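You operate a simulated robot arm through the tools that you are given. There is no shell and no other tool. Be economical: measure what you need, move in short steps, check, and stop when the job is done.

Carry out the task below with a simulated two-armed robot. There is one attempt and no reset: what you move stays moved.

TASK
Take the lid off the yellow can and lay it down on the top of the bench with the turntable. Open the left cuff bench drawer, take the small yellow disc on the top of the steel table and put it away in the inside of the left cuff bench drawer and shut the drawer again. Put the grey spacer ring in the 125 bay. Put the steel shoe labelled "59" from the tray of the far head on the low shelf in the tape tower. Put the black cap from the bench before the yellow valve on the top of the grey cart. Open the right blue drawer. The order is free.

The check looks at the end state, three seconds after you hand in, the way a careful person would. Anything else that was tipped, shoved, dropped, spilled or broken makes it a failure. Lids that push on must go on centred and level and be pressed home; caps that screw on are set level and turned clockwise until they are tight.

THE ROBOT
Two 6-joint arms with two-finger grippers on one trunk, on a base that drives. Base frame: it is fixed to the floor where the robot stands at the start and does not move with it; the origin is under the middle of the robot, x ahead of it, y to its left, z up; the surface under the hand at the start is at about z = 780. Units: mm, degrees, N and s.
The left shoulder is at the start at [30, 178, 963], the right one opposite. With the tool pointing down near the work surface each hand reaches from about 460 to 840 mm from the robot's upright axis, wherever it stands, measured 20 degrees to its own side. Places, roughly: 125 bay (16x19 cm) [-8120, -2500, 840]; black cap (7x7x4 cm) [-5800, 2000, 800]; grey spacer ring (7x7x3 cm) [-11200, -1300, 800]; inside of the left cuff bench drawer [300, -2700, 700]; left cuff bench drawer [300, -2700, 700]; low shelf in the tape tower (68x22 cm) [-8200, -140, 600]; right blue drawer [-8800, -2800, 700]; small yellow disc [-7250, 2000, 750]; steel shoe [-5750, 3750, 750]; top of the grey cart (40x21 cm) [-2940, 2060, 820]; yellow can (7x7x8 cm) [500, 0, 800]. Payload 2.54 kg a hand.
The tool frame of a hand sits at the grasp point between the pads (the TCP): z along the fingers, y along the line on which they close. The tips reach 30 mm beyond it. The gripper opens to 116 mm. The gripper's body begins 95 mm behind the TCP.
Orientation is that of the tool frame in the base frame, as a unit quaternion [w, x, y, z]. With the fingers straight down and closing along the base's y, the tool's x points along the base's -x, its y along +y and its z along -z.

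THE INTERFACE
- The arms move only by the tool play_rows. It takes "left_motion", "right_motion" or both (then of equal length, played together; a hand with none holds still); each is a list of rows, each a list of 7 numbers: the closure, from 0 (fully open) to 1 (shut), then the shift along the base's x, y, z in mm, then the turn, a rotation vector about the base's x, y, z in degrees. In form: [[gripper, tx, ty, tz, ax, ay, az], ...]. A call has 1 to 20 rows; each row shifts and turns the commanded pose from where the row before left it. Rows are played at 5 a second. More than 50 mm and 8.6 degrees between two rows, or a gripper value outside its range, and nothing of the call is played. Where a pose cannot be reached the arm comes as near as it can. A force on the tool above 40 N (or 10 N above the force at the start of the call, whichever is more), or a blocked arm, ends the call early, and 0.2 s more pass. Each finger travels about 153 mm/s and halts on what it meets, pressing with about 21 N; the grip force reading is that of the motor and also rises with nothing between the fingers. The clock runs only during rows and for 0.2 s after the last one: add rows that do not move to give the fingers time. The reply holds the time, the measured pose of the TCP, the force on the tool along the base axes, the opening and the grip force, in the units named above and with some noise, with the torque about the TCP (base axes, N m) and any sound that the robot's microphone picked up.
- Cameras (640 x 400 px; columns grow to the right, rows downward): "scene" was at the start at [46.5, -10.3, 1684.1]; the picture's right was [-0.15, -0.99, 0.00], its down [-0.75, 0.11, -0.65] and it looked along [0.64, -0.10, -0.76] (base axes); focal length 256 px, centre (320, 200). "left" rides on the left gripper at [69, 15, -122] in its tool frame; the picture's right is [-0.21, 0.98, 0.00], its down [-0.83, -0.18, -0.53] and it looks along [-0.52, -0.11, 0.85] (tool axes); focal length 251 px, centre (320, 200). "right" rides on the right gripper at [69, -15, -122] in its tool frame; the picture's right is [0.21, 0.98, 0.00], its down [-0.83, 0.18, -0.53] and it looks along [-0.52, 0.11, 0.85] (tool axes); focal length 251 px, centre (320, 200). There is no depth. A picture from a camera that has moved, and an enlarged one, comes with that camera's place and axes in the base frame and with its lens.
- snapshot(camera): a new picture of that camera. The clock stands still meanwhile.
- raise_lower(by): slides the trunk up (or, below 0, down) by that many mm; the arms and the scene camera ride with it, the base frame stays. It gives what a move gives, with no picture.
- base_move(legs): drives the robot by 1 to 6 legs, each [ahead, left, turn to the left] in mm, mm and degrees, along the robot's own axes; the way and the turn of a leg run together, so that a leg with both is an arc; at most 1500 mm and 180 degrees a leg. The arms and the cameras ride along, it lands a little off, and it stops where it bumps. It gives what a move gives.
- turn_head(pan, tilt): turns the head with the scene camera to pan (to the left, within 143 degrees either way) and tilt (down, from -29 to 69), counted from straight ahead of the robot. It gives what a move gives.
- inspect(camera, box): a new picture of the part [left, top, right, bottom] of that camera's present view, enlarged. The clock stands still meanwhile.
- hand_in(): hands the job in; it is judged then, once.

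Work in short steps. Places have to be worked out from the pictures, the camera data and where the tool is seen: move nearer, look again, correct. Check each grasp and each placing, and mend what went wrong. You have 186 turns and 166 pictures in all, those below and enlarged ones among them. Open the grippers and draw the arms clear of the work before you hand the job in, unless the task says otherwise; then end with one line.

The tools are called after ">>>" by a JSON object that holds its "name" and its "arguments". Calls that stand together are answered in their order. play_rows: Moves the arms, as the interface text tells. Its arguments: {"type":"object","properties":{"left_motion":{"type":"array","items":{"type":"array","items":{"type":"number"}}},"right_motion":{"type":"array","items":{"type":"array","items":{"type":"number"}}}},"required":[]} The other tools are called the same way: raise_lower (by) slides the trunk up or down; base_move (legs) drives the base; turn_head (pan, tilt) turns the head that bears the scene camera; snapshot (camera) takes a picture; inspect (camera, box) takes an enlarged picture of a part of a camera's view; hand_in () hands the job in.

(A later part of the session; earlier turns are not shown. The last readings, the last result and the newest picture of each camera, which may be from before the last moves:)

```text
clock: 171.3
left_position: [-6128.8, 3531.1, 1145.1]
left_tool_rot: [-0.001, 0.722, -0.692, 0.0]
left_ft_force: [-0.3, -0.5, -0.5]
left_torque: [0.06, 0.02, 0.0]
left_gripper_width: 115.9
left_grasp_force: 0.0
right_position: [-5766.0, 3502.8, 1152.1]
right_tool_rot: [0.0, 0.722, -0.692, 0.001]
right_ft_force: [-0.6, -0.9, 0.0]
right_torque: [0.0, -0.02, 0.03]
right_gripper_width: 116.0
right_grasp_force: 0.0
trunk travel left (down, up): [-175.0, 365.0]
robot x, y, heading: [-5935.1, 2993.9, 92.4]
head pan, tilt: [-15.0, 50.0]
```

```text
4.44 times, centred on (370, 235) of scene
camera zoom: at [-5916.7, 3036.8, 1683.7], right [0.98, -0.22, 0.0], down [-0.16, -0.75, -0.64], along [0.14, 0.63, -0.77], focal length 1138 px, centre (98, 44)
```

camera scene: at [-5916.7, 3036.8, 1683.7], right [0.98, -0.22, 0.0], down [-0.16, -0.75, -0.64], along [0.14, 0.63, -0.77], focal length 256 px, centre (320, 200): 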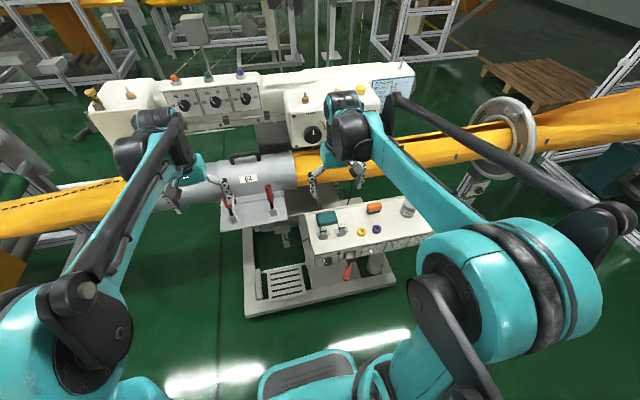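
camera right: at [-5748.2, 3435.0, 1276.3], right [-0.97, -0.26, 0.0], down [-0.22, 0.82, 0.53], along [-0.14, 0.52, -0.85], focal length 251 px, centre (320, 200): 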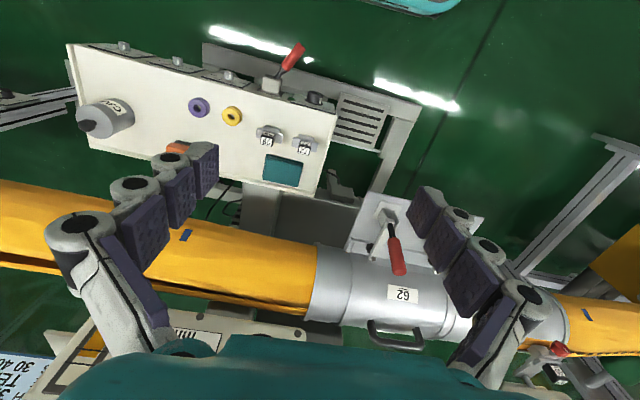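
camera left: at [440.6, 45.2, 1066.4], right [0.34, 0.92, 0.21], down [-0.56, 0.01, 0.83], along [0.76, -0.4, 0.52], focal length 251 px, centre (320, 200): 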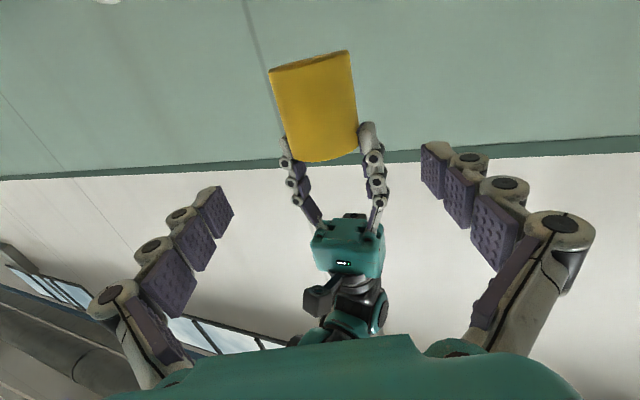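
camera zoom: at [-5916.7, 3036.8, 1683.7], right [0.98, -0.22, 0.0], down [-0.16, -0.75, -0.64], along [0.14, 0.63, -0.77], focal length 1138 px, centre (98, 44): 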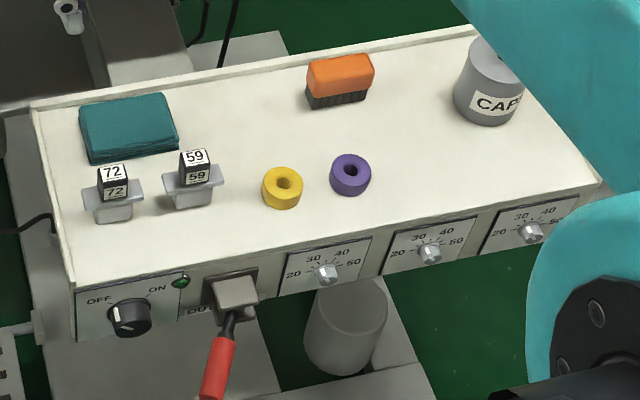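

Shoe 59 is the right one of the two, its black cube at about (-5682,3646,720), tray aligned with the base axes. I bring the right hand above it with moderate opening.

>>> {"name": "play_rows", "arguments": {"right_motion": [[0.3, 20, 35, 0, 0, 0, -2.5], [0.5, 20, 35, 0, 0, 0, 0], [0.5, 20, 35, -20, 0, 0, 0], [0.5, 24, 38, -20, 0, 0, 0], [0.5, 0, 0, -48, 0, 0, 0], [0.5, 0, 0, -48, 0, 0, 0], [0.5, 0, 0, -48, 0, 0, 0], [0.5, 0, 0, -48, 0, 0, 0], [0.5, 0, 0, -48, 0, 0, 0], [0.5, 0, 0, -42, 0, 0, 0], [0.5, 0, 0, 0, 0, 0, 0]]}}

>>> {"name": "snapshot", "arguments": {"camera": "right"}}

>>> {"name": "inspect", "arguments": {"camera": "scene", "box": [300, 160, 440, 260]}}

```text
clock: 173.8
left_position: [-6128.0, 3532.0, 1144.5]
left_tool_rot: [-0.001, 0.722, -0.692, 0.0]
left_ft_force: [0.3, 0.1, -0.2]
left_torque: [0.02, -0.01, 0.01]
left_gripper_width: 115.9
left_grasp_force: 0.0
right_position: [-5684.0, 3644.6, 831.2]
right_tool_rot: [0.0, -0.707, 0.708, 0.0]
right_ft_force: [-0.8, 0.3, -0.7]
right_torque: [0.03, 0.01, 0.05]
right_gripper_width: 58.0
right_grasp_force: 0.1
trunk travel left (down, up): [-175.0, 365.0]
robot x, y, heading: [-5937.2, 2992.0, 92.2]
head pan, tilt: [-15.0, 50.0]
```

```text
103 pictures are left
camera right: at [-5668.6, 3576.2, 953.9], right [-0.98, -0.21, 0.0], down [-0.18, 0.83, 0.53], along [-0.11, 0.52, -0.85], focal length 251 px, centre (320, 200)
```

right: 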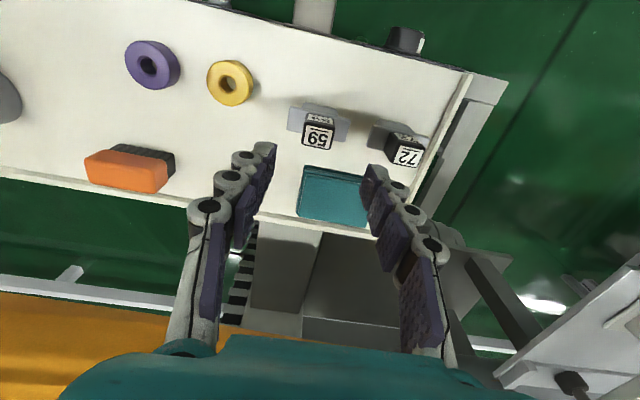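

```text
4.00 times, centred on (370, 210) of scene
camera zoom: at [-5916.8, 3036.2, 1683.7], right [0.98, -0.22, 0.0], down [-0.17, -0.75, -0.64], along [0.14, 0.63, -0.77], focal length 1025 px, centre (120, 160)
```

zoom: 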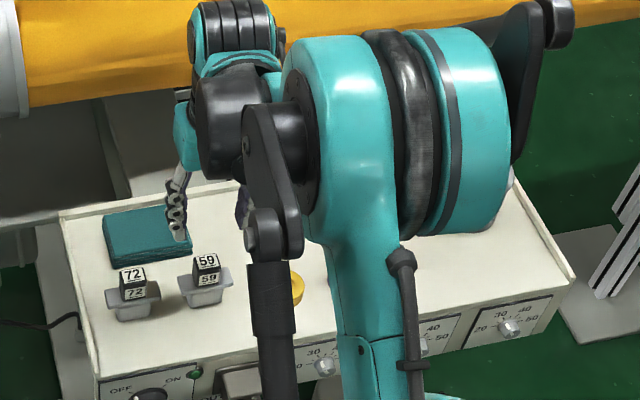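

Aligned. I descend to TCP 745 and check.

>>> {"name": "play_rows", "arguments": {"right_motion": [[0.5, 0, 1, -30, 0, 0, 0], [0.5, 0, 0, -30, 0, 0, 0], [0.5, 0, 0, -20, 0, 0, 0], [0.5, 0, 0, -6, 0, 0, 0], [0.5, 0, 0, 0, 0, 0, 0]]}}

>>> {"name": "inspect", "arguments": {"camera": "right", "box": [220, 60, 420, 200]}}

>>> {"name": "inspect", "arguments": {"camera": "scene", "box": [310, 190, 380, 250]}}

```text
clock: 174.9
left_position: [-6128.3, 3531.3, 1143.8]
left_tool_rot: [0.0, 0.722, -0.692, -0.001]
left_ft_force: [-0.1, 0.2, -0.2]
left_torque: [-0.02, -0.03, 0.0]
left_gripper_width: 116.1
left_grasp_force: 0.1
right_position: [-5682.6, 3648.0, 743.7]
right_tool_rot: [0.0, 0.708, -0.707, 0.0]
right_ft_force: [0.7, -0.5, 0.6]
right_torque: [-0.03, 0.0, -0.03]
right_gripper_width: 57.8
right_grasp_force: 0.0
trunk travel left (down, up): [-175.0, 365.0]
robot x, y, heading: [-5934.5, 2988.7, 92.8]
head pan, tilt: [-15.0, 50.0]
```

```text
2.86 times, centred on (320, 130) of right
camera zoom: at [-5667.9, 3579.0, 867.2], right [-0.98, -0.21, 0.0], down [-0.18, 0.83, 0.53], along [-0.11, 0.52, -0.85], focal length 718 px, centre (320, 400)
```

zoom: 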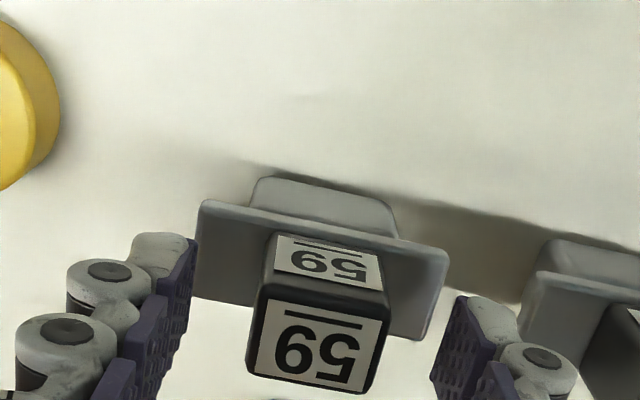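

```text
6.67 times, centred on (345, 220) of scene
camera zoom: at [-5916.6, 3036.9, 1683.7], right [0.98, -0.22, 0.0], down [-0.17, -0.75, -0.64], along [0.14, 0.63, -0.77], focal length 1708 px, centre (153, 67)
```

zoom: 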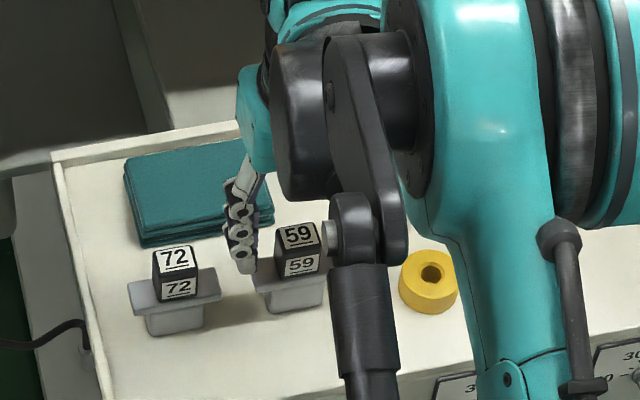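

Well aligned. A few mm lower and close on the cube.

>>> {"name": "play_rows", "arguments": {"right_motion": [[0.5, 0, -1, -3, 0, 0, 0], [0.5, 0, 0, -2, 0, 0, 0], [0.7, 0, 0, 0, 0, 0, 0], [0.85, 0, 0, 0, 0, 0, 0], [0.95, 0, 0, 0, 0, 0, 0], [0.95, 0, 0, 0, 0, 0, 0]]}}

>>> {"name": "inspect", "arguments": {"camera": "right", "box": [220, 60, 420, 200]}}

```text
clock: 176.3
left_position: [-6128.6, 3531.1, 1143.9]
left_tool_rot: [0.0, 0.723, -0.691, 0.0]
left_ft_force: [0.0, 0.3, -0.2]
left_torque: [-0.05, 0.05, 0.01]
left_gripper_width: 116.1
left_grasp_force: 0.0
right_position: [-5681.7, 3646.2, 740.0]
right_tool_rot: [0.001, 0.707, -0.707, 0.0]
right_ft_force: [0.4, 0.2, 0.2]
right_torque: [-0.03, 0.08, 0.01]
right_gripper_width: 27.3
right_grasp_force: 21.0
trunk travel left (down, up): [-175.0, 365.0]
robot x, y, heading: [-5937.7, 2988.2, 92.7]
head pan, tilt: [-15.0, 50.0]
```

```text
2.86 times, centred on (320, 130) of right
camera zoom: at [-5668.4, 3576.7, 863.4], right [-0.98, -0.21, 0.0], down [-0.18, 0.83, 0.53], along [-0.11, 0.52, -0.85], focal length 718 px, centre (320, 400)
```

zoom: 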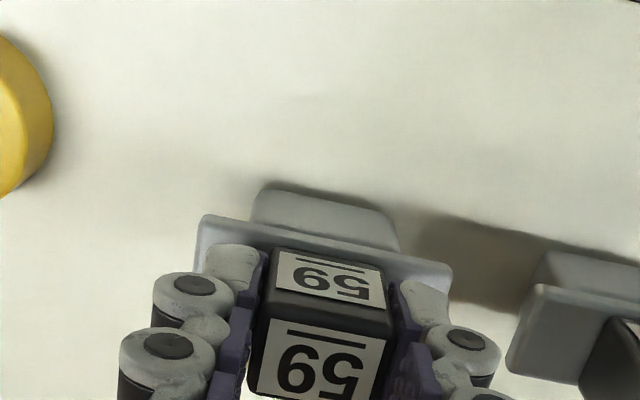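

Gripped (27 mm). Lift straight up and draw back to a carrying pose.

>>> {"name": "play_rows", "arguments": {"right_motion": [[1, 0, 0, 10, 0, 0, 0], [1, 0, 0, 30, 0, 0, 0], [1, 0, 0, 40, 0, 0, 0], [1, 0, 0, 45, 0, 0, 0], [1, 0, 0, 45, 0, 0, 0], [1, 0, 0, 45, 0, 0, 0], [1, 0, 0, 45, 0, 0, 0], [1, -10, -30, 35, 0, 0, 0], [1, -10, -35, 30, 0, 0, 0], [1, -20, -35, 20, 0, 0, 0], [1, -20, -35, 10, 0, 0, 0], [1, 0, -10, 0, 0, 0, 0], [1, 0, 0, 0, 0, 0, 0]]}}

>>> {"name": "snapshot", "arguments": {"camera": "right"}}

```text
clock: 179.2
left_position: [-6129.4, 3531.6, 1144.5]
left_tool_rot: [-0.001, 0.722, -0.691, 0.0]
left_ft_force: [-0.6, -0.5, -0.3]
left_torque: [0.05, -0.04, 0.0]
left_gripper_width: 116.1
left_grasp_force: 0.0
right_position: [-5740.9, 3500.9, 1096.2]
right_tool_rot: [0.0, -0.707, 0.708, 0.0]
right_ft_force: [0.3, -0.6, -2.2]
right_torque: [-0.03, -0.03, -0.04]
right_gripper_width: 27.3
right_grasp_force: 20.6
trunk travel left (down, up): [-175.0, 365.0]
robot x, y, heading: [-5934.7, 2990.8, 92.5]
head pan, tilt: [-15.0, 50.0]
```

```text
98 pictures are left
camera right: at [-5726.7, 3431.8, 1219.3], right [-0.98, -0.21, 0.0], down [-0.18, 0.83, 0.53], along [-0.11, 0.52, -0.85], focal length 251 px, centre (320, 200)
```

right: 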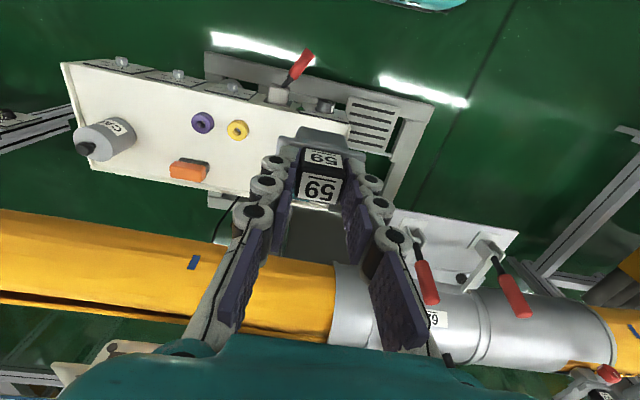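

The shoe is held (≈2 N). I go back the way I came: turn to -x, down the corridor, then slide past the bins to y≈1300.

>>> {"name": "base_move", "arguments": {"legs": [[0, 0, 87.5], [1450, 20, 0], [1450, 10, 0], [1150, 0, 0], [0, 1400, 0], [0, 250, 0]]}}

```text
clock: 200.6
left_position: [-10212.6, 2997.5, 1143.4]
left_tool_rot: [0.0, 0.999, -0.037, 0.0]
left_ft_force: [-1.3, -0.2, -0.7]
left_torque: [0.01, -0.04, 0.01]
left_gripper_width: 116.1
left_grasp_force: 0.0
right_position: [-10134.1, 3373.9, 1096.1]
right_tool_rot: [0.003, 0.998, -0.055, 0.002]
right_ft_force: [7.3, -15.6, -2.8]
right_torque: [2.35, 0.93, 0.07]
right_gripper_width: 27.5
right_grasp_force: 21.1
trunk travel left (down, up): [-175.0, 365.0]
robot x, y, heading: [-9652.6, 3129.4, 175.8]
head pan, tilt: [-15.0, 50.0]
stopped in leg 4: the force on the tool passed its limit at 95 N (the readings are from after the stop); the commanded pose is now the measured one
```

The heading drifted and the right hand touched the tower. I look before backing off.

>>> {"name": "snapshot", "arguments": {"camera": "right"}}

>>> {"name": "base_move", "arguments": {"legs": [[-120, 0, 0]]}}

>>> {"name": "snapshot", "arguments": {"camera": "scene"}}

>>> {"name": "snapshot", "arguments": {"camera": "right"}}

```text
97 pictures are left
camera right: at [-10064.7, 3381.4, 1219.9], right [0.11, -0.99, 0.01], down [-0.84, -0.09, 0.53], along [-0.53, -0.06, -0.85], focal length 251 px, centre (320, 200)
```

right: 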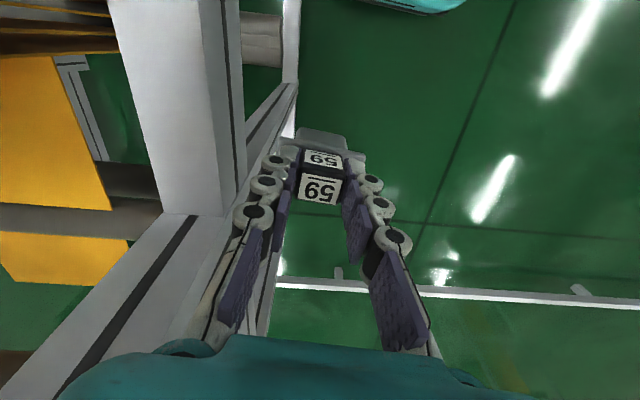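

```text
clock: 201.8
left_position: [-10094.2, 2992.4, 1146.0]
left_tool_rot: [0.0, 0.999, -0.04, -0.001]
left_ft_force: [0.9, -0.5, -1.5]
left_torque: [0.01, 0.04, -0.01]
left_gripper_width: 116.1
left_grasp_force: 0.1
right_position: [-10015.2, 3368.3, 1096.9]
right_tool_rot: [0.003, 0.998, -0.057, 0.001]
right_ft_force: [-0.2, 0.8, -1.9]
right_torque: [0.01, 0.06, -0.02]
right_gripper_width: 27.2
right_grasp_force: 21.3
trunk travel left (down, up): [-175.0, 365.0]
robot x, y, heading: [-9535.0, 3118.1, 175.7]
head pan, tilt: [-15.0, 50.0]
```

```text
96 pictures are left
camera scene: at [-9575.9, 3145.1, 1683.7], right [0.33, 0.94, 0.0], down [0.72, -0.25, -0.64], along [-0.61, 0.21, -0.77], focal length 256 px, centre (320, 200)
```

scene: 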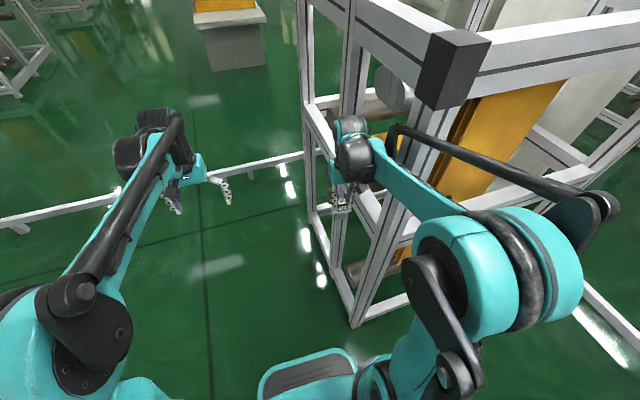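

```text
95 pictures are left
camera right: at [-9946.1, 3377.2, 1219.8], right [0.1, -0.99, 0.01], down [-0.84, -0.08, 0.53], along [-0.53, -0.06, -0.85], focal length 251 px, centre (320, 200)
```

right: 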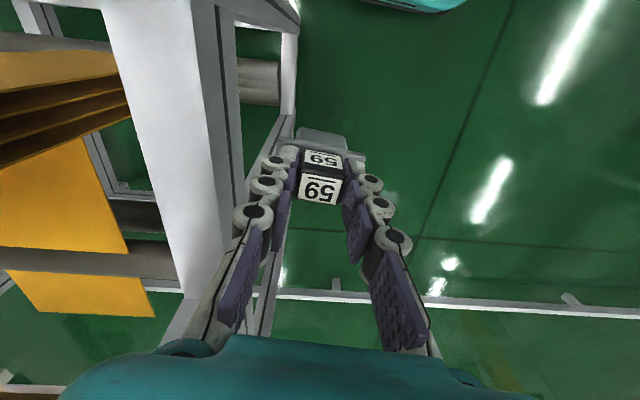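

The shoe and tower are fine. I shift left, straighten, advance clear and slide past the bins.

>>> {"name": "base_move", "arguments": {"legs": [[0, 140, 4.3], [470, 0, 0], [0, 1400, 0], [0, 250, 0]]}}

```text
clock: 213.4
left_position: [-10527.7, 1171.2, 1142.8]
left_tool_rot: [0.0, 1.0, 0.008, 0.0]
left_ft_force: [0.4, 0.2, 0.5]
left_torque: [0.05, -0.02, -0.01]
left_gripper_width: 116.1
left_grasp_force: 0.0
right_position: [-10485.0, 1553.8, 1095.6]
right_tool_rot: [0.003, 1.0, -0.01, 0.002]
right_ft_force: [0.1, -1.7, -1.9]
right_torque: [0.03, 0.03, 0.01]
right_gripper_width: 27.3
right_grasp_force: 20.3
trunk travel left (down, up): [-175.0, 365.0]
robot x, y, heading: [-9982.5, 1354.6, -179.3]
head pan, tilt: [-15.0, 50.0]
```

I turn left to face the tape tower and look.

>>> {"name": "base_move", "arguments": {"legs": [[0, 0, 139]]}}

>>> {"name": "turn_head", "arguments": {"pan": 0, "tilt": 25}}

>>> {"name": "snapshot", "arguments": {"camera": "scene"}}

```text
clock: 219.4
left_position: [-9461.6, 1107.2, 1143.8]
left_tool_rot: [-0.001, 0.363, 0.932, 0.0]
left_ft_force: [-0.3, 0.2, 0.0]
left_torque: [0.02, 0.02, -0.03]
left_gripper_width: 116.1
left_grasp_force: 0.1
right_position: [-9756.3, 858.8, 1095.4]
right_tool_rot: [-0.001, 0.38, 0.925, 0.004]
right_ft_force: [-0.3, 0.1, -1.5]
right_torque: [-0.01, -0.02, -0.01]
right_gripper_width: 27.4
right_grasp_force: 21.0
trunk travel left (down, up): [-175.0, 365.0]
robot x, y, heading: [-9985.0, 1351.3, -42.4]
head pan, tilt: [-15.0, 50.0]
```

```text
clock: 220.3
left_position: [-9461.3, 1107.1, 1144.2]
left_tool_rot: [-0.001, 0.362, 0.932, -0.001]
left_ft_force: [-1.4, -0.4, 0.0]
left_torque: [0.0, -0.03, -0.01]
left_gripper_width: 116.0
left_grasp_force: 0.0
right_position: [-9756.4, 858.4, 1095.9]
right_tool_rot: [-0.001, 0.38, 0.925, 0.003]
right_ft_force: [0.2, -0.3, -2.9]
right_torque: [-0.03, -0.02, 0.03]
right_gripper_width: 27.1
right_grasp_force: 21.1
trunk travel left (down, up): [-175.0, 365.0]
robot x, y, heading: [-9983.5, 1354.1, -42.7]
head pan, tilt: [0.0, 25.0]
```

```text
94 pictures are left
camera scene: at [-9936.4, 1310.9, 1721.1], right [-0.68, -0.74, 0.0], down [-0.31, 0.29, -0.91], along [0.67, -0.61, -0.42], focal length 256 px, centre (320, 200)
```

scene: 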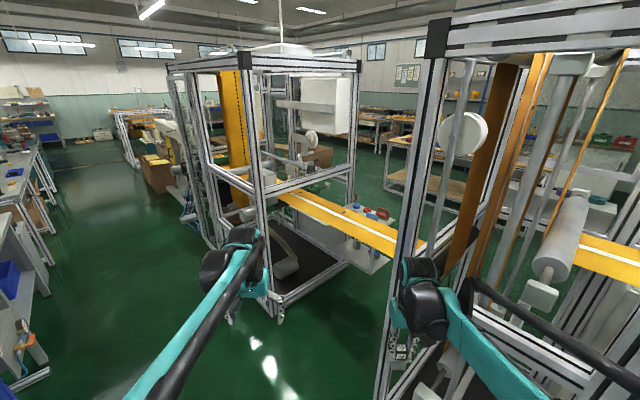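

>>> {"name": "inspect", "arguments": {"camera": "scene", "box": [160, 50, 440, 320]}}

```text
1.48 times, centred on (300, 185) of scene
camera zoom: at [-9936.4, 1310.9, 1721.1], right [-0.68, -0.74, 0.0], down [-0.31, 0.29, -0.91], along [0.67, -0.61, -0.42], focal length 380 px, centre (350, 222)
```

zoom: 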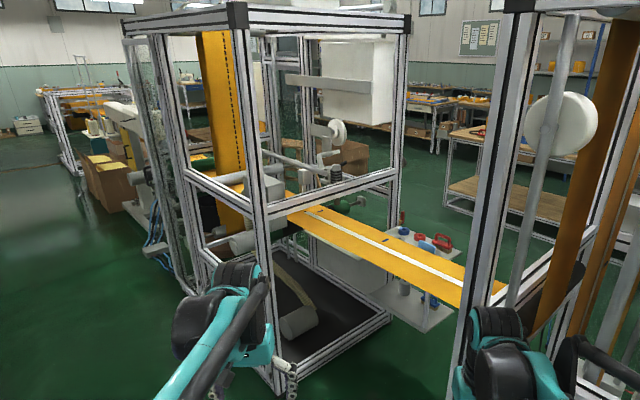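

The tower's shelf (y≈-140) is better reached from the -y side, so I need a way round this line. I look toward its -x end.

>>> {"name": "turn_head", "arguments": {"pan": -75, "tilt": 20}}

>>> {"name": "snapshot", "arguments": {"camera": "scene"}}

```text
clock: 221.8
left_position: [-9462.0, 1107.6, 1144.9]
left_tool_rot: [-0.001, 0.362, 0.932, 0.001]
left_ft_force: [0.1, -0.1, 0.9]
left_torque: [-0.02, -0.03, -0.01]
left_gripper_width: 116.2
left_grasp_force: 0.1
right_position: [-9756.1, 858.7, 1095.0]
right_tool_rot: [-0.001, 0.38, 0.925, 0.004]
right_ft_force: [0.8, -0.4, -1.1]
right_torque: [0.0, 0.02, 0.01]
right_gripper_width: 27.5
right_grasp_force: 20.9
trunk travel left (down, up): [-175.0, 365.0]
robot x, y, heading: [-9980.2, 1353.7, -42.5]
head pan, tilt: [-75.0, 20.0]
```

```text
92 pictures are left
camera scene: at [-10047.2, 1290.6, 1729.2], right [-0.89, 0.46, 0.0], down [0.16, 0.3, -0.94], along [-0.43, -0.83, -0.34], focal length 256 px, centre (320, 200)
```

scene: 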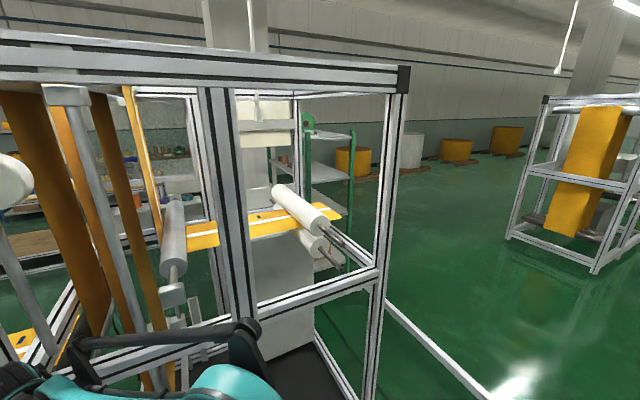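

The -x end is closed by a floor rail, so I'll go round the +x end later. On the way I use the free left hand for the black cap. I drive back along the aisle to x≈-6000.

>>> {"name": "base_move", "arguments": {"legs": [[0, 0, 42.5], [1400, -130, 0], [1400, -80, 0], [1180, 0, 0]]}}

>>> {"name": "turn_head", "arguments": {"pan": 65, "tilt": 38}}

>>> {"name": "snapshot", "arguments": {"camera": "scene"}}

```text
clock: 242.9
left_position: [-5472.1, 1296.0, 1144.6]
left_tool_rot: [0.0, 0.002, 1.0, 0.0]
left_ft_force: [0.1, 0.6, -0.6]
left_torque: [0.0, 0.05, 0.01]
left_gripper_width: 115.9
left_grasp_force: 0.1
right_position: [-5522.7, 914.3, 1095.3]
right_tool_rot: [-0.003, 0.02, 1.0, 0.003]
right_ft_force: [0.3, -0.1, -2.0]
right_torque: [0.0, -0.03, -0.01]
right_gripper_width: 27.3
right_grasp_force: 20.9
trunk travel left (down, up): [-175.0, 365.0]
robot x, y, heading: [-6017.9, 1129.6, -0.5]
head pan, tilt: [-75.0, 20.0]
```

```text
clock: 245.1
left_position: [-5471.2, 1295.7, 1145.0]
left_tool_rot: [0.0, 0.002, 1.0, 0.001]
left_ft_force: [0.1, 0.7, 0.5]
left_torque: [-0.05, 0.0, 0.05]
left_gripper_width: 116.2
left_grasp_force: 0.1
right_position: [-5522.7, 915.0, 1096.3]
right_tool_rot: [-0.002, 0.02, 1.0, 0.003]
right_ft_force: [0.3, -0.2, -2.6]
right_torque: [-0.01, 0.02, 0.0]
right_gripper_width: 27.1
right_grasp_force: 21.1
trunk travel left (down, up): [-175.0, 365.0]
robot x, y, heading: [-6019.9, 1123.6, -0.3]
head pan, tilt: [65.0, 38.0]
```

```text
91 pictures are left
camera scene: at [-6014.6, 1206.8, 1700.8], right [0.9, -0.43, 0.0], down [-0.26, -0.56, -0.79], along [0.34, 0.71, -0.62], focal length 256 px, centre (320, 200)
```

scene: 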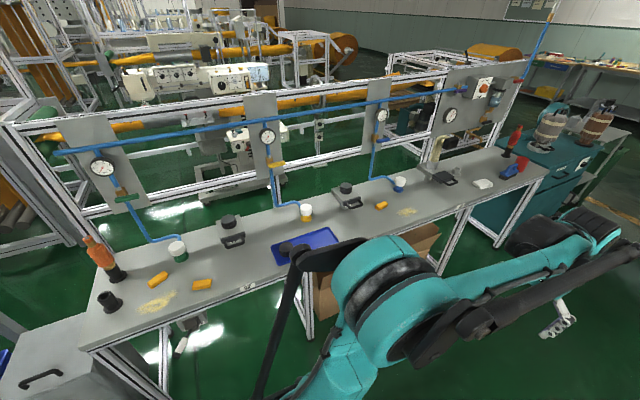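

I turn to face the bench and look down at it.

>>> {"name": "base_move", "arguments": {"legs": [[200, 0, 0], [0, 0, 90]]}}

>>> {"name": "turn_head", "arguments": {"pan": 0, "tilt": 42}}

>>> {"name": "snapshot", "arguments": {"camera": "scene"}}

```text
clock: 250.5
left_position: [-6000.9, 1674.2, 1144.9]
left_tool_rot: [0.0, 0.711, -0.703, -0.001]
left_ft_force: [0.4, 0.3, -0.2]
left_torque: [-0.01, 0.03, -0.03]
left_gripper_width: 116.0
left_grasp_force: 0.0
right_position: [-5619.6, 1629.2, 1097.1]
right_tool_rot: [-0.003, -0.699, 0.716, 0.001]
right_ft_force: [-0.3, 0.1, -2.3]
right_torque: [-0.01, 0.01, -0.01]
right_gripper_width: 27.5
right_grasp_force: 20.7
trunk travel left (down, up): [-175.0, 365.0]
robot x, y, heading: [-5824.3, 1125.1, 90.6]
head pan, tilt: [65.0, 38.0]
```

```text
clock: 251.9
left_position: [-6000.9, 1673.9, 1145.9]
left_tool_rot: [0.0, 0.711, -0.703, -0.001]
left_ft_force: [-0.1, 0.9, 0.3]
left_torque: [0.0, 0.02, -0.03]
left_gripper_width: 116.1
left_grasp_force: 0.1
right_position: [-5618.8, 1629.1, 1096.9]
right_tool_rot: [-0.004, -0.698, 0.716, 0.001]
right_ft_force: [0.2, -0.1, -2.5]
right_torque: [-0.04, 0.02, -0.03]
right_gripper_width: 27.5
right_grasp_force: 21.1
trunk travel left (down, up): [-175.0, 365.0]
robot x, y, heading: [-5821.4, 1127.3, 90.7]
head pan, tilt: [0.0, 42.0]
```

```text
90 pictures are left
camera scene: at [-5825.1, 1182.0, 1694.9], right [1.0, 0.01, 0.0], down [0.01, -0.67, -0.74], along [-0.01, 0.74, -0.67], focal length 256 px, centre (320, 200)
```

scene: 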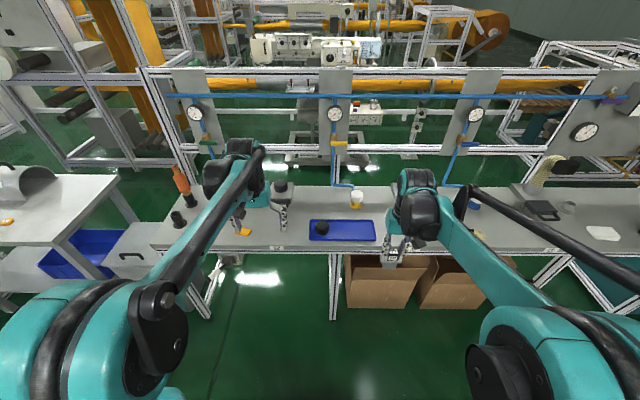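

The black cap lies in the blue tray at about (-5831,1984). I move up so that the left hand reaches it.

>>> {"name": "base_move", "arguments": {"legs": [[235, -165, -0.7]]}}

>>> {"name": "snapshot", "arguments": {"camera": "left"}}

>>> {"name": "inspect", "arguments": {"camera": "scene", "box": [180, 180, 420, 330]}}

```text
clock: 253.9
left_position: [-5833.5, 1917.0, 1142.5]
left_tool_rot: [0.001, 0.708, -0.706, 0.0]
left_ft_force: [0.2, 0.7, -0.8]
left_torque: [-0.02, 0.0, 0.02]
left_gripper_width: 116.2
left_grasp_force: 0.0
right_position: [-5451.5, 1866.8, 1094.8]
right_tool_rot: [-0.004, -0.695, 0.719, 0.0]
right_ft_force: [0.0, 0.1, -1.7]
right_torque: [-0.03, 0.06, 0.03]
right_gripper_width: 27.6
right_grasp_force: 21.3
trunk travel left (down, up): [-175.0, 365.0]
robot x, y, heading: [-5664.1, 1364.4, 90.1]
head pan, tilt: [0.0, 42.0]
```

```text
89 pictures are left
camera left: at [-5847.9, 1846.1, 1265.2], right [-0.98, 0.21, 0.0], down [0.18, 0.83, 0.53], along [0.11, 0.52, -0.85], focal length 251 px, centre (320, 200)
```

left: 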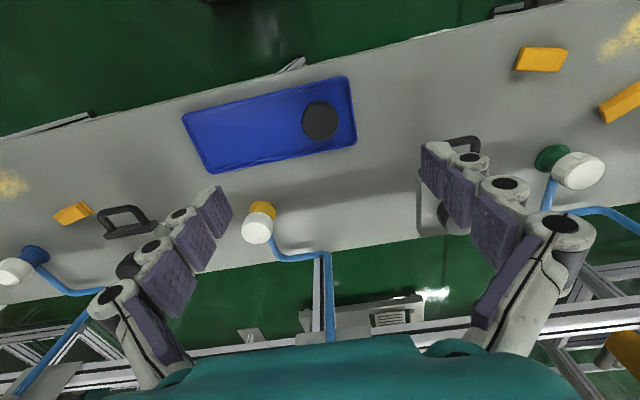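

```text
2.67 times, centred on (300, 255) of scene
camera zoom: at [-5661.1, 1422.4, 1694.8], right [1.0, 0.0, 0.0], down [0.0, -0.67, -0.74], along [0.0, 0.74, -0.67], focal length 683 px, centre (373, 53)
```

zoom: 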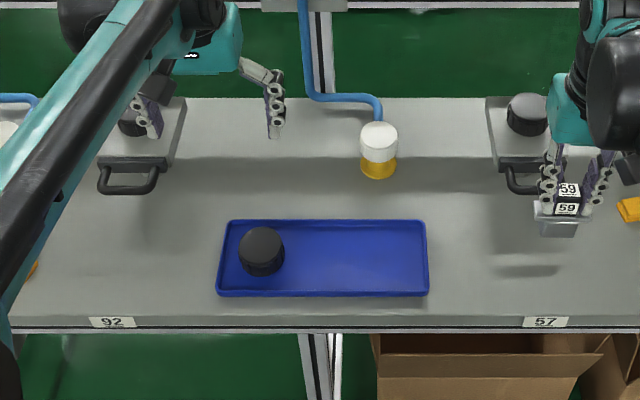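

I lower the left hand over the tray and re-measure.

>>> {"name": "play_rows", "arguments": {"left_motion": [[0, 5, 30, -40, 0, 0, 0], [0, 2, 22, -40, 0, 0, 0], [0, 0, 0, -48, 0, 0, 0], [0, 0, 0, -48, 0, 0, 0], [0, 0, 0, -30, 0, 0, 0], [0, 0, 0, 0, 0, 0, 0]]}}

>>> {"name": "snapshot", "arguments": {"camera": "left"}}

>>> {"name": "inspect", "arguments": {"camera": "scene", "box": [220, 200, 360, 300]}}

```text
refused: row 1 steps farther than a row can; nothing moved
```

```text
87 pictures are left
camera left: at [-5847.9, 1846.1, 1265.2], right [-0.98, 0.21, 0.0], down [0.18, 0.83, 0.53], along [0.11, 0.52, -0.85], focal length 251 px, centre (320, 200)
```

left: 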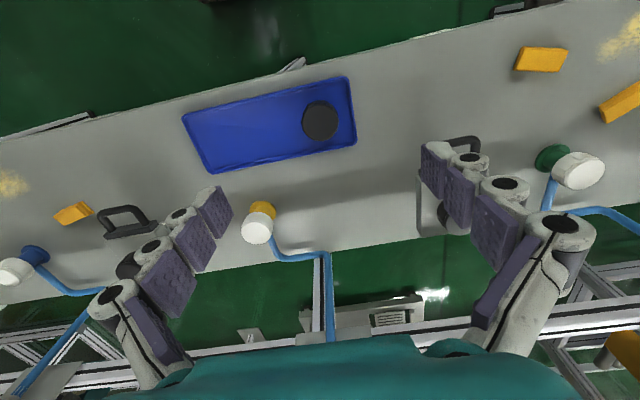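

```text
4.00 times, centred on (290, 250) of scene
camera zoom: at [-5661.1, 1422.4, 1694.8], right [1.0, 0.0, 0.0], down [0.0, -0.67, -0.74], along [0.0, 0.74, -0.67], focal length 1025 px, centre (440, 0)
```

zoom: 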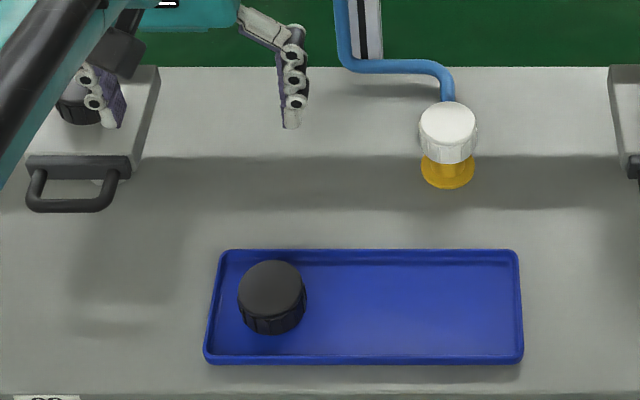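

I redo it with shorter rows.

>>> {"name": "play_rows", "arguments": {"left_motion": [[0, 4, 26, -35, 0, 0, 0], [0, 2, 24, -35, 0, 0, 0], [0, 0, 0, -48, 0, 0, 0], [0, 0, 0, -48, 0, 0, 0], [0, 0, 0, -40, 0, 0, 0], [0, 0, 0, 0, 0, 0, 0]]}}

>>> {"name": "snapshot", "arguments": {"camera": "left"}}

>>> {"name": "inspect", "arguments": {"camera": "scene", "box": [220, 200, 360, 300]}}

```text
clock: 255.3
left_position: [-5826.1, 1964.8, 937.6]
left_tool_rot: [0.0, 0.708, -0.707, 0.0]
left_ft_force: [0.5, 0.3, 0.2]
left_torque: [0.01, 0.01, 0.03]
left_gripper_width: 116.0
left_grasp_force: 0.0
right_position: [-5451.6, 1866.0, 1095.2]
right_tool_rot: [-0.004, -0.695, 0.719, 0.001]
right_ft_force: [0.4, 0.4, -2.8]
right_torque: [0.01, -0.03, -0.01]
right_gripper_width: 27.2
right_grasp_force: 20.4
trunk travel left (down, up): [-175.0, 365.0]
robot x, y, heading: [-5659.1, 1366.9, 90.3]
head pan, tilt: [0.0, 42.0]
```

```text
85 pictures are left
camera left: at [-5841.1, 1896.1, 1057.7], right [-0.98, 0.21, 0.0], down [0.18, 0.83, 0.53], along [0.11, 0.52, -0.85], focal length 251 px, centre (320, 200)
```

left: 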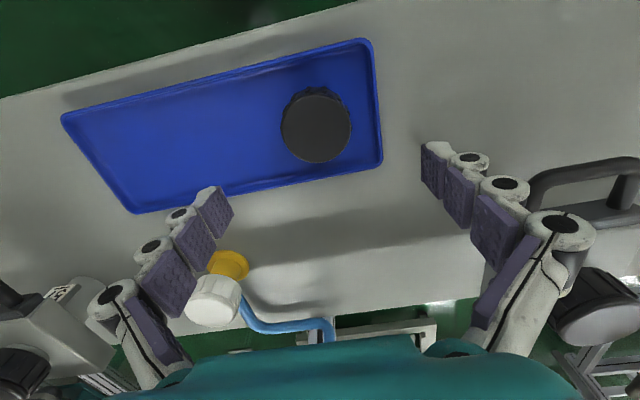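

```text
4.00 times, centred on (290, 250) of scene
camera zoom: at [-5661.7, 1420.8, 1694.9], right [1.0, 0.0, 0.0], down [0.0, -0.67, -0.74], along [0.0, 0.74, -0.67], focal length 1025 px, centre (440, 0)
```

zoom: 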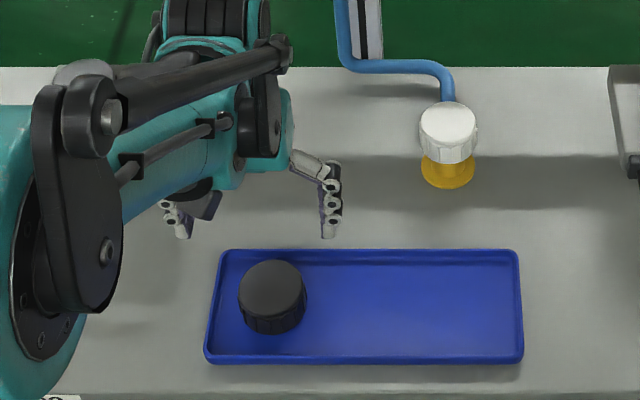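

The cap is centred under the hand, its top at z≈808. I narrow the fingers to ~86 mm to fit inside the tray and descend to TCP ≈812.

>>> {"name": "play_rows", "arguments": {"left_motion": [[0.26, 0, 0, -30, 0, 0, 0], [0.26, 1, 0, -40, 0, 0, 0], [0.26, 0, 0, -30, 0, 0, 0], [0.26, 0, 0, -15, 0, 0, 0], [0.26, 0, 0, -8, 0, 0, 0], [0.26, 0, 0, 0, 0, 0, 0]]}}

>>> {"name": "snapshot", "arguments": {"camera": "left"}}

```text
clock: 256.4
left_position: [-5820.5, 1964.5, 827.5]
left_tool_rot: [-0.005, 0.708, -0.707, -0.006]
left_ft_force: [-1.2, 16.6, 88.3]
left_torque: [-0.43, -0.79, 0.19]
left_gripper_width: 82.6
left_grasp_force: 45.1
right_position: [-5449.3, 1861.5, 1097.7]
right_tool_rot: [-0.003, -0.695, 0.719, 0.004]
right_ft_force: [0.1, -1.2, -1.5]
right_torque: [0.07, 0.01, 0.0]
right_gripper_width: 27.5
right_grasp_force: 21.5
trunk travel left (down, up): [-175.0, 365.0]
robot x, y, heading: [-5660.0, 1367.3, 90.3]
head pan, tilt: [0.0, 42.0]
stopped in row 5 (left hand): the force on the tool passed its limit at 55 N (the readings are from after the stop); the commanded pose is now the measured one
```

```text
83 pictures are left
camera left: at [-5835.8, 1892.5, 949.4], right [-0.98, 0.21, 0.0], down [0.18, 0.82, 0.54], along [0.11, 0.53, -0.84], focal length 251 px, centre (320, 200)
```

left: 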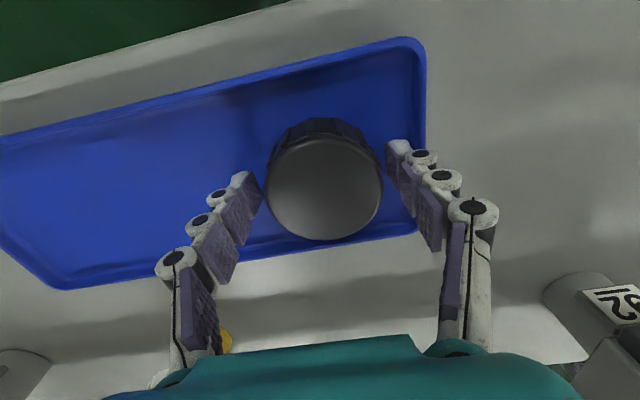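

Tips appear to touch the tray floor (z≈797). I ease up 5 mm and look at the force.

>>> {"name": "play_rows", "arguments": {"left_motion": [[0.26, 0, 0, 4, 0, 0, 0], [0.26, 0, 0, 3, 0, 0, 0], [0.26, 0, 0, 0, 0, 0, 0]]}}

>>> {"name": "inspect", "arguments": {"camera": "scene", "box": [220, 200, 360, 300]}}

```text
clock: 257.2
left_position: [-5821.5, 1966.1, 828.5]
left_tool_rot: [-0.001, 0.708, -0.707, -0.001]
left_ft_force: [0.2, -1.2, 1.9]
left_torque: [-0.05, -0.07, -0.02]
left_gripper_width: 86.8
left_grasp_force: 0.4
right_position: [-5452.0, 1866.7, 1096.2]
right_tool_rot: [-0.004, -0.695, 0.719, 0.0]
right_ft_force: [0.6, -0.7, -1.1]
right_torque: [-0.02, -0.01, -0.01]
right_gripper_width: 27.5
right_grasp_force: 20.9
trunk travel left (down, up): [-175.0, 365.0]
robot x, y, heading: [-5662.0, 1367.7, 90.1]
head pan, tilt: [0.0, 42.0]
```

```text
4.00 times, centred on (290, 250) of scene
camera zoom: at [-5661.8, 1422.0, 1694.6], right [1.0, 0.0, 0.0], down [0.0, -0.67, -0.74], along [0.0, 0.74, -0.67], focal length 1025 px, centre (440, 0)
```

zoom: 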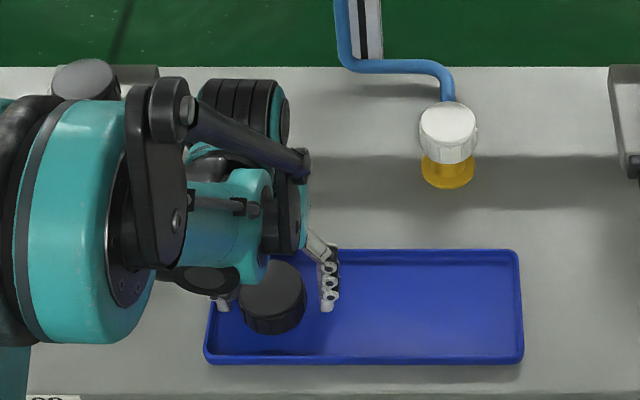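

Centered with no force. I close on the cap and lift.

>>> {"name": "play_rows", "arguments": {"left_motion": [[0.35, 0, 0, 2, 0, 0, 0], [0.5, 0, 0, 0, 0, 0, 0], [0.6, 0, 0, 0, 0, 0, 0], [0.6, 0, 0, 0, 0, 0, 0], [0.6, 0, 0, 10, 0, 0, 0], [0.6, 0, 0, 20, 0, 0, 0], [0.6, 0, 0, 30, 0, 0, 0], [0.6, 0, 0, 0, 0, 0, 0]]}}

>>> {"name": "snapshot", "arguments": {"camera": "left"}}

```text
clock: 258.2
left_position: [-5821.4, 1965.9, 833.2]
left_tool_rot: [-0.003, 0.707, -0.707, -0.003]
left_ft_force: [1.6, -2.1, 21.8]
left_torque: [-0.22, -0.11, 0.11]
left_gripper_width: 60.9
left_grasp_force: 21.2
right_position: [-5450.9, 1864.1, 1096.3]
right_tool_rot: [-0.003, -0.695, 0.719, 0.002]
right_ft_force: [-0.3, -0.3, -1.9]
right_torque: [0.03, 0.04, 0.03]
right_gripper_width: 27.3
right_grasp_force: 20.7
trunk travel left (down, up): [-175.0, 365.0]
robot x, y, heading: [-5664.2, 1366.8, 90.2]
head pan, tilt: [0.0, 42.0]
stopped in row 5 (left hand): the force on the tool passed its limit at 41 N (the readings are from after the stop); the commanded pose is now the measured one
```

```text
81 pictures are left
camera left: at [-5835.7, 1895.2, 954.2], right [-0.98, 0.21, 0.0], down [0.18, 0.82, 0.54], along [0.11, 0.53, -0.84], focal length 251 px, centre (320, 200)
```

left: 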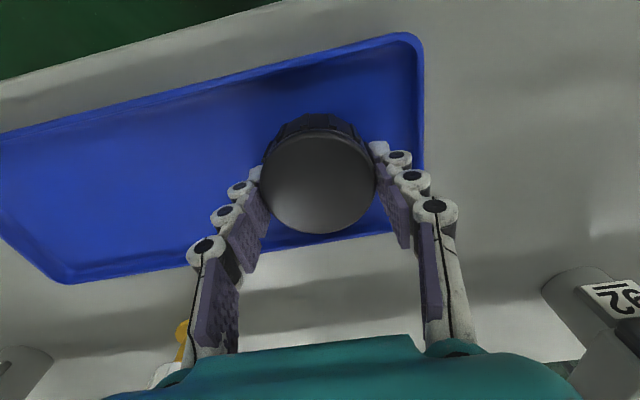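

The fingertips press on the tray while closing; the cap is gripped (61 mm). I lift now.

>>> {"name": "play_rows", "arguments": {"left_motion": [[0.6, 0, 0, 4, 0, 0, 0], [0.6, 0, 0, 10, 0, 0, 0], [0.6, 0, 0, 20, 0, 0, 0], [0.6, 0, 0, 20, 0, 0, 0], [0.6, 0, 0, 0, 0, 0, 0]]}}

>>> {"name": "inspect", "arguments": {"camera": "scene", "box": [220, 200, 360, 300]}}

>>> {"name": "snapshot", "arguments": {"camera": "left"}}

```text
clock: 259.4
left_position: [-5821.3, 1967.8, 885.1]
left_tool_rot: [-0.002, 0.707, -0.707, -0.003]
left_ft_force: [0.3, -0.5, -0.9]
left_torque: [0.01, -0.02, 0.0]
left_gripper_width: 60.6
left_grasp_force: 21.0
right_position: [-5451.6, 1866.9, 1095.3]
right_tool_rot: [-0.004, -0.694, 0.72, 0.001]
right_ft_force: [0.1, -0.3, -2.4]
right_torque: [-0.03, 0.02, -0.02]
right_gripper_width: 27.5
right_grasp_force: 21.5
trunk travel left (down, up): [-175.0, 365.0]
robot x, y, heading: [-5660.4, 1366.7, 90.1]
head pan, tilt: [0.0, 42.0]
```

```text
4.00 times, centred on (290, 250) of scene
camera zoom: at [-5661.9, 1422.2, 1694.8], right [1.0, 0.0, 0.0], down [0.0, -0.67, -0.74], along [0.0, 0.74, -0.67], focal length 1025 px, centre (440, 0)
```

zoom: 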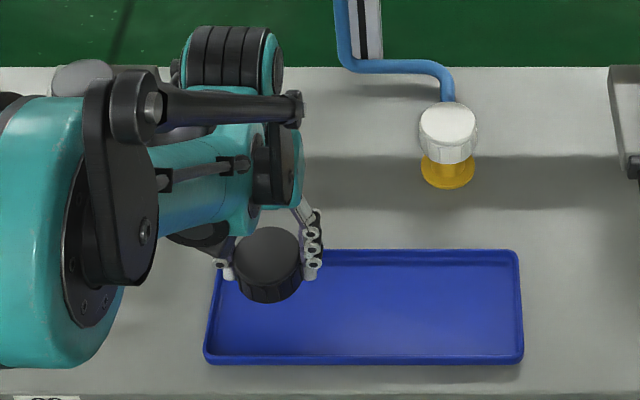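

```text
79 pictures are left
camera left: at [-5836.4, 1898.1, 1005.8], right [-0.98, 0.21, 0.0], down [0.18, 0.82, 0.54], along [0.11, 0.53, -0.84], focal length 251 px, centre (320, 200)
```

left: 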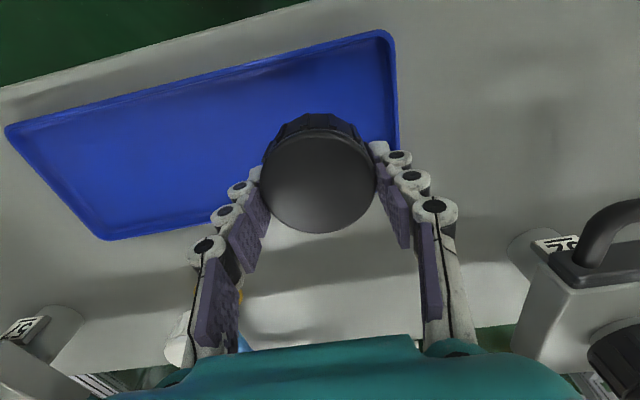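

Cap lifted; tray unmoved. I raise it, back out, and drive to the grey cart.

>>> {"name": "play_rows", "arguments": {"left_motion": [[0.6, 0, 0, 45, 0, 0, 0], [0.6, 0, 0, 45, 0, 0, 0], [0.6, 0, -20, 40, 0, 0, 0], [0.6, 0, -30, 30, 0, 0, 0], [0.6, 0, 0, 0, 0, 0, 0]]}}

>>> {"name": "base_move", "arguments": {"legs": [[-250, 0, 0], [0, 0, -90], [1400, 0, 0], [1400, 0, 0]]}}

>>> {"name": "turn_head", "arguments": {"pan": 70, "tilt": 40}}

>>> {"name": "snapshot", "arguments": {"camera": "scene"}}

```text
clock: 260.6
left_position: [-5819.2, 1916.8, 1044.3]
left_tool_rot: [-0.001, 0.708, -0.707, -0.002]
left_ft_force: [-0.8, -0.6, -0.7]
left_torque: [0.0, -0.01, -0.01]
left_gripper_width: 60.6
left_grasp_force: 20.9
right_position: [-5451.5, 1868.1, 1096.3]
right_tool_rot: [-0.004, -0.695, 0.719, 0.0]
right_ft_force: [-0.1, 0.1, -2.2]
right_torque: [-0.03, -0.02, -0.02]
right_gripper_width: 27.3
right_grasp_force: 20.8
trunk travel left (down, up): [-175.0, 365.0]
robot x, y, heading: [-5663.0, 1365.8, 90.0]
head pan, tilt: [0.0, 42.0]
```

```text
clock: 279.6
left_position: [-2276.6, 1260.6, 1043.9]
left_tool_rot: [0.003, 0.003, 1.0, 0.001]
left_ft_force: [0.3, 0.8, 1.2]
left_torque: [-0.01, 0.01, 0.01]
left_gripper_width: 60.7
left_grasp_force: 20.8
right_position: [-2330.3, 891.7, 1095.0]
right_tool_rot: [-0.003, 0.022, 1.0, 0.004]
right_ft_force: [-0.3, -0.2, -2.2]
right_torque: [0.0, -0.02, 0.01]
right_gripper_width: 27.4
right_grasp_force: 21.0
trunk travel left (down, up): [-175.0, 365.0]
robot x, y, heading: [-2827.5, 1106.5, -0.6]
head pan, tilt: [0.0, 42.0]
```

```text
clock: 281.0
left_position: [-2276.8, 1259.9, 1042.6]
left_tool_rot: [0.003, 0.004, 1.0, 0.0]
left_ft_force: [0.1, -1.0, -0.4]
left_torque: [0.03, -0.01, -0.02]
left_gripper_width: 60.5
left_grasp_force: 20.7
right_position: [-2330.5, 893.3, 1095.1]
right_tool_rot: [-0.001, 0.023, 1.0, 0.003]
right_ft_force: [0.4, 0.7, -2.4]
right_torque: [0.05, -0.01, 0.02]
right_gripper_width: 27.5
right_grasp_force: 20.8
trunk travel left (down, up): [-175.0, 365.0]
robot x, y, heading: [-2826.1, 1112.5, -0.2]
head pan, tilt: [70.0, 40.0]
```

```text
78 pictures are left
camera scene: at [-2828.1, 1189.3, 1697.8], right [0.94, -0.35, 0.0], down [-0.23, -0.6, -0.77], along [0.27, 0.72, -0.64], focal length 256 px, centre (320, 200)
```

scene: 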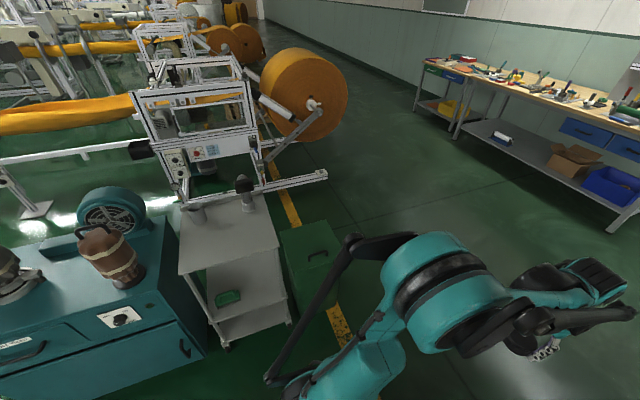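

The free front part of the cart's top spans about x -3144…-2751, y 1945…2250. I turn to it and move up.

>>> {"name": "base_move", "arguments": {"legs": [[0, 0, 90], [330, -70, 0]]}}

>>> {"name": "turn_head", "arguments": {"pan": 10, "tilt": 48}}

>>> {"name": "snapshot", "arguments": {"camera": "scene"}}

>>> {"name": "snapshot", "arguments": {"camera": "left"}}

```text
clock: 286.9
left_position: [-2879.0, 1990.8, 1043.7]
left_tool_rot: [0.001, -0.693, 0.721, 0.002]
left_ft_force: [-0.7, 0.9, -0.7]
left_torque: [0.02, -0.02, -0.03]
left_gripper_width: 60.7
left_grasp_force: 20.7
right_position: [-2513.6, 1925.9, 1095.8]
right_tool_rot: [-0.005, -0.679, 0.734, 0.001]
right_ft_force: [-0.1, -0.4, -2.3]
right_torque: [-0.04, 0.02, 0.02]
right_gripper_width: 27.3
right_grasp_force: 20.8
trunk travel left (down, up): [-175.0, 365.0]
robot x, y, heading: [-2744.8, 1434.6, 87.7]
head pan, tilt: [70.0, 40.0]
```

```text
clock: 288.2
left_position: [-2879.4, 1990.4, 1044.1]
left_tool_rot: [0.002, -0.693, 0.721, 0.002]
left_ft_force: [-0.7, 0.4, -0.3]
left_torque: [-0.01, 0.01, -0.01]
left_gripper_width: 60.8
left_grasp_force: 21.0
right_position: [-2513.7, 1925.0, 1095.6]
right_tool_rot: [-0.003, -0.679, 0.734, 0.001]
right_ft_force: [0.4, 0.3, -1.6]
right_torque: [-0.04, 0.0, -0.01]
right_gripper_width: 27.4
right_grasp_force: 21.0
trunk travel left (down, up): [-175.0, 365.0]
robot x, y, heading: [-2743.2, 1432.3, 87.7]
head pan, tilt: [10.0, 48.0]
```

```text
77 pictures are left
camera scene: at [-2756.6, 1484.0, 1686.4], right [0.99, 0.13, 0.0], down [0.1, -0.74, -0.67], along [-0.09, 0.66, -0.74], focal length 256 px, centre (320, 200)
```

scene: 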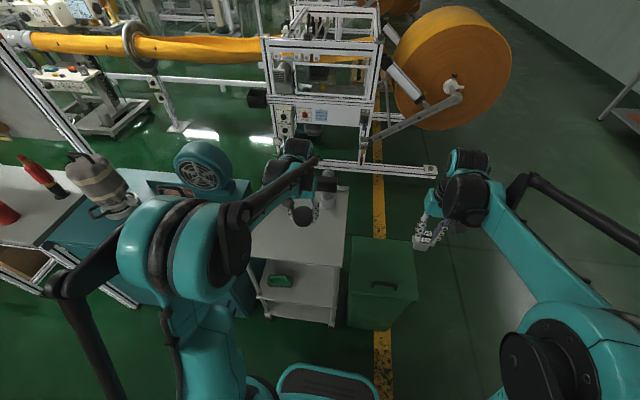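

```text
76 pictures are left
camera left: at [-2897.6, 1920.9, 1165.0], right [-0.97, 0.25, 0.0], down [0.21, 0.82, 0.54], along [0.14, 0.52, -0.84], focal length 251 px, centre (320, 200)
```

left: 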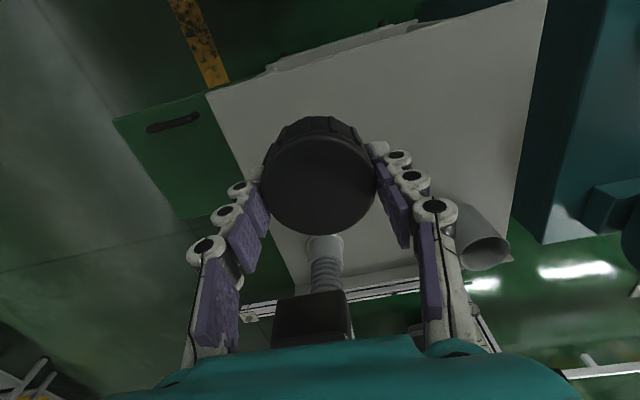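

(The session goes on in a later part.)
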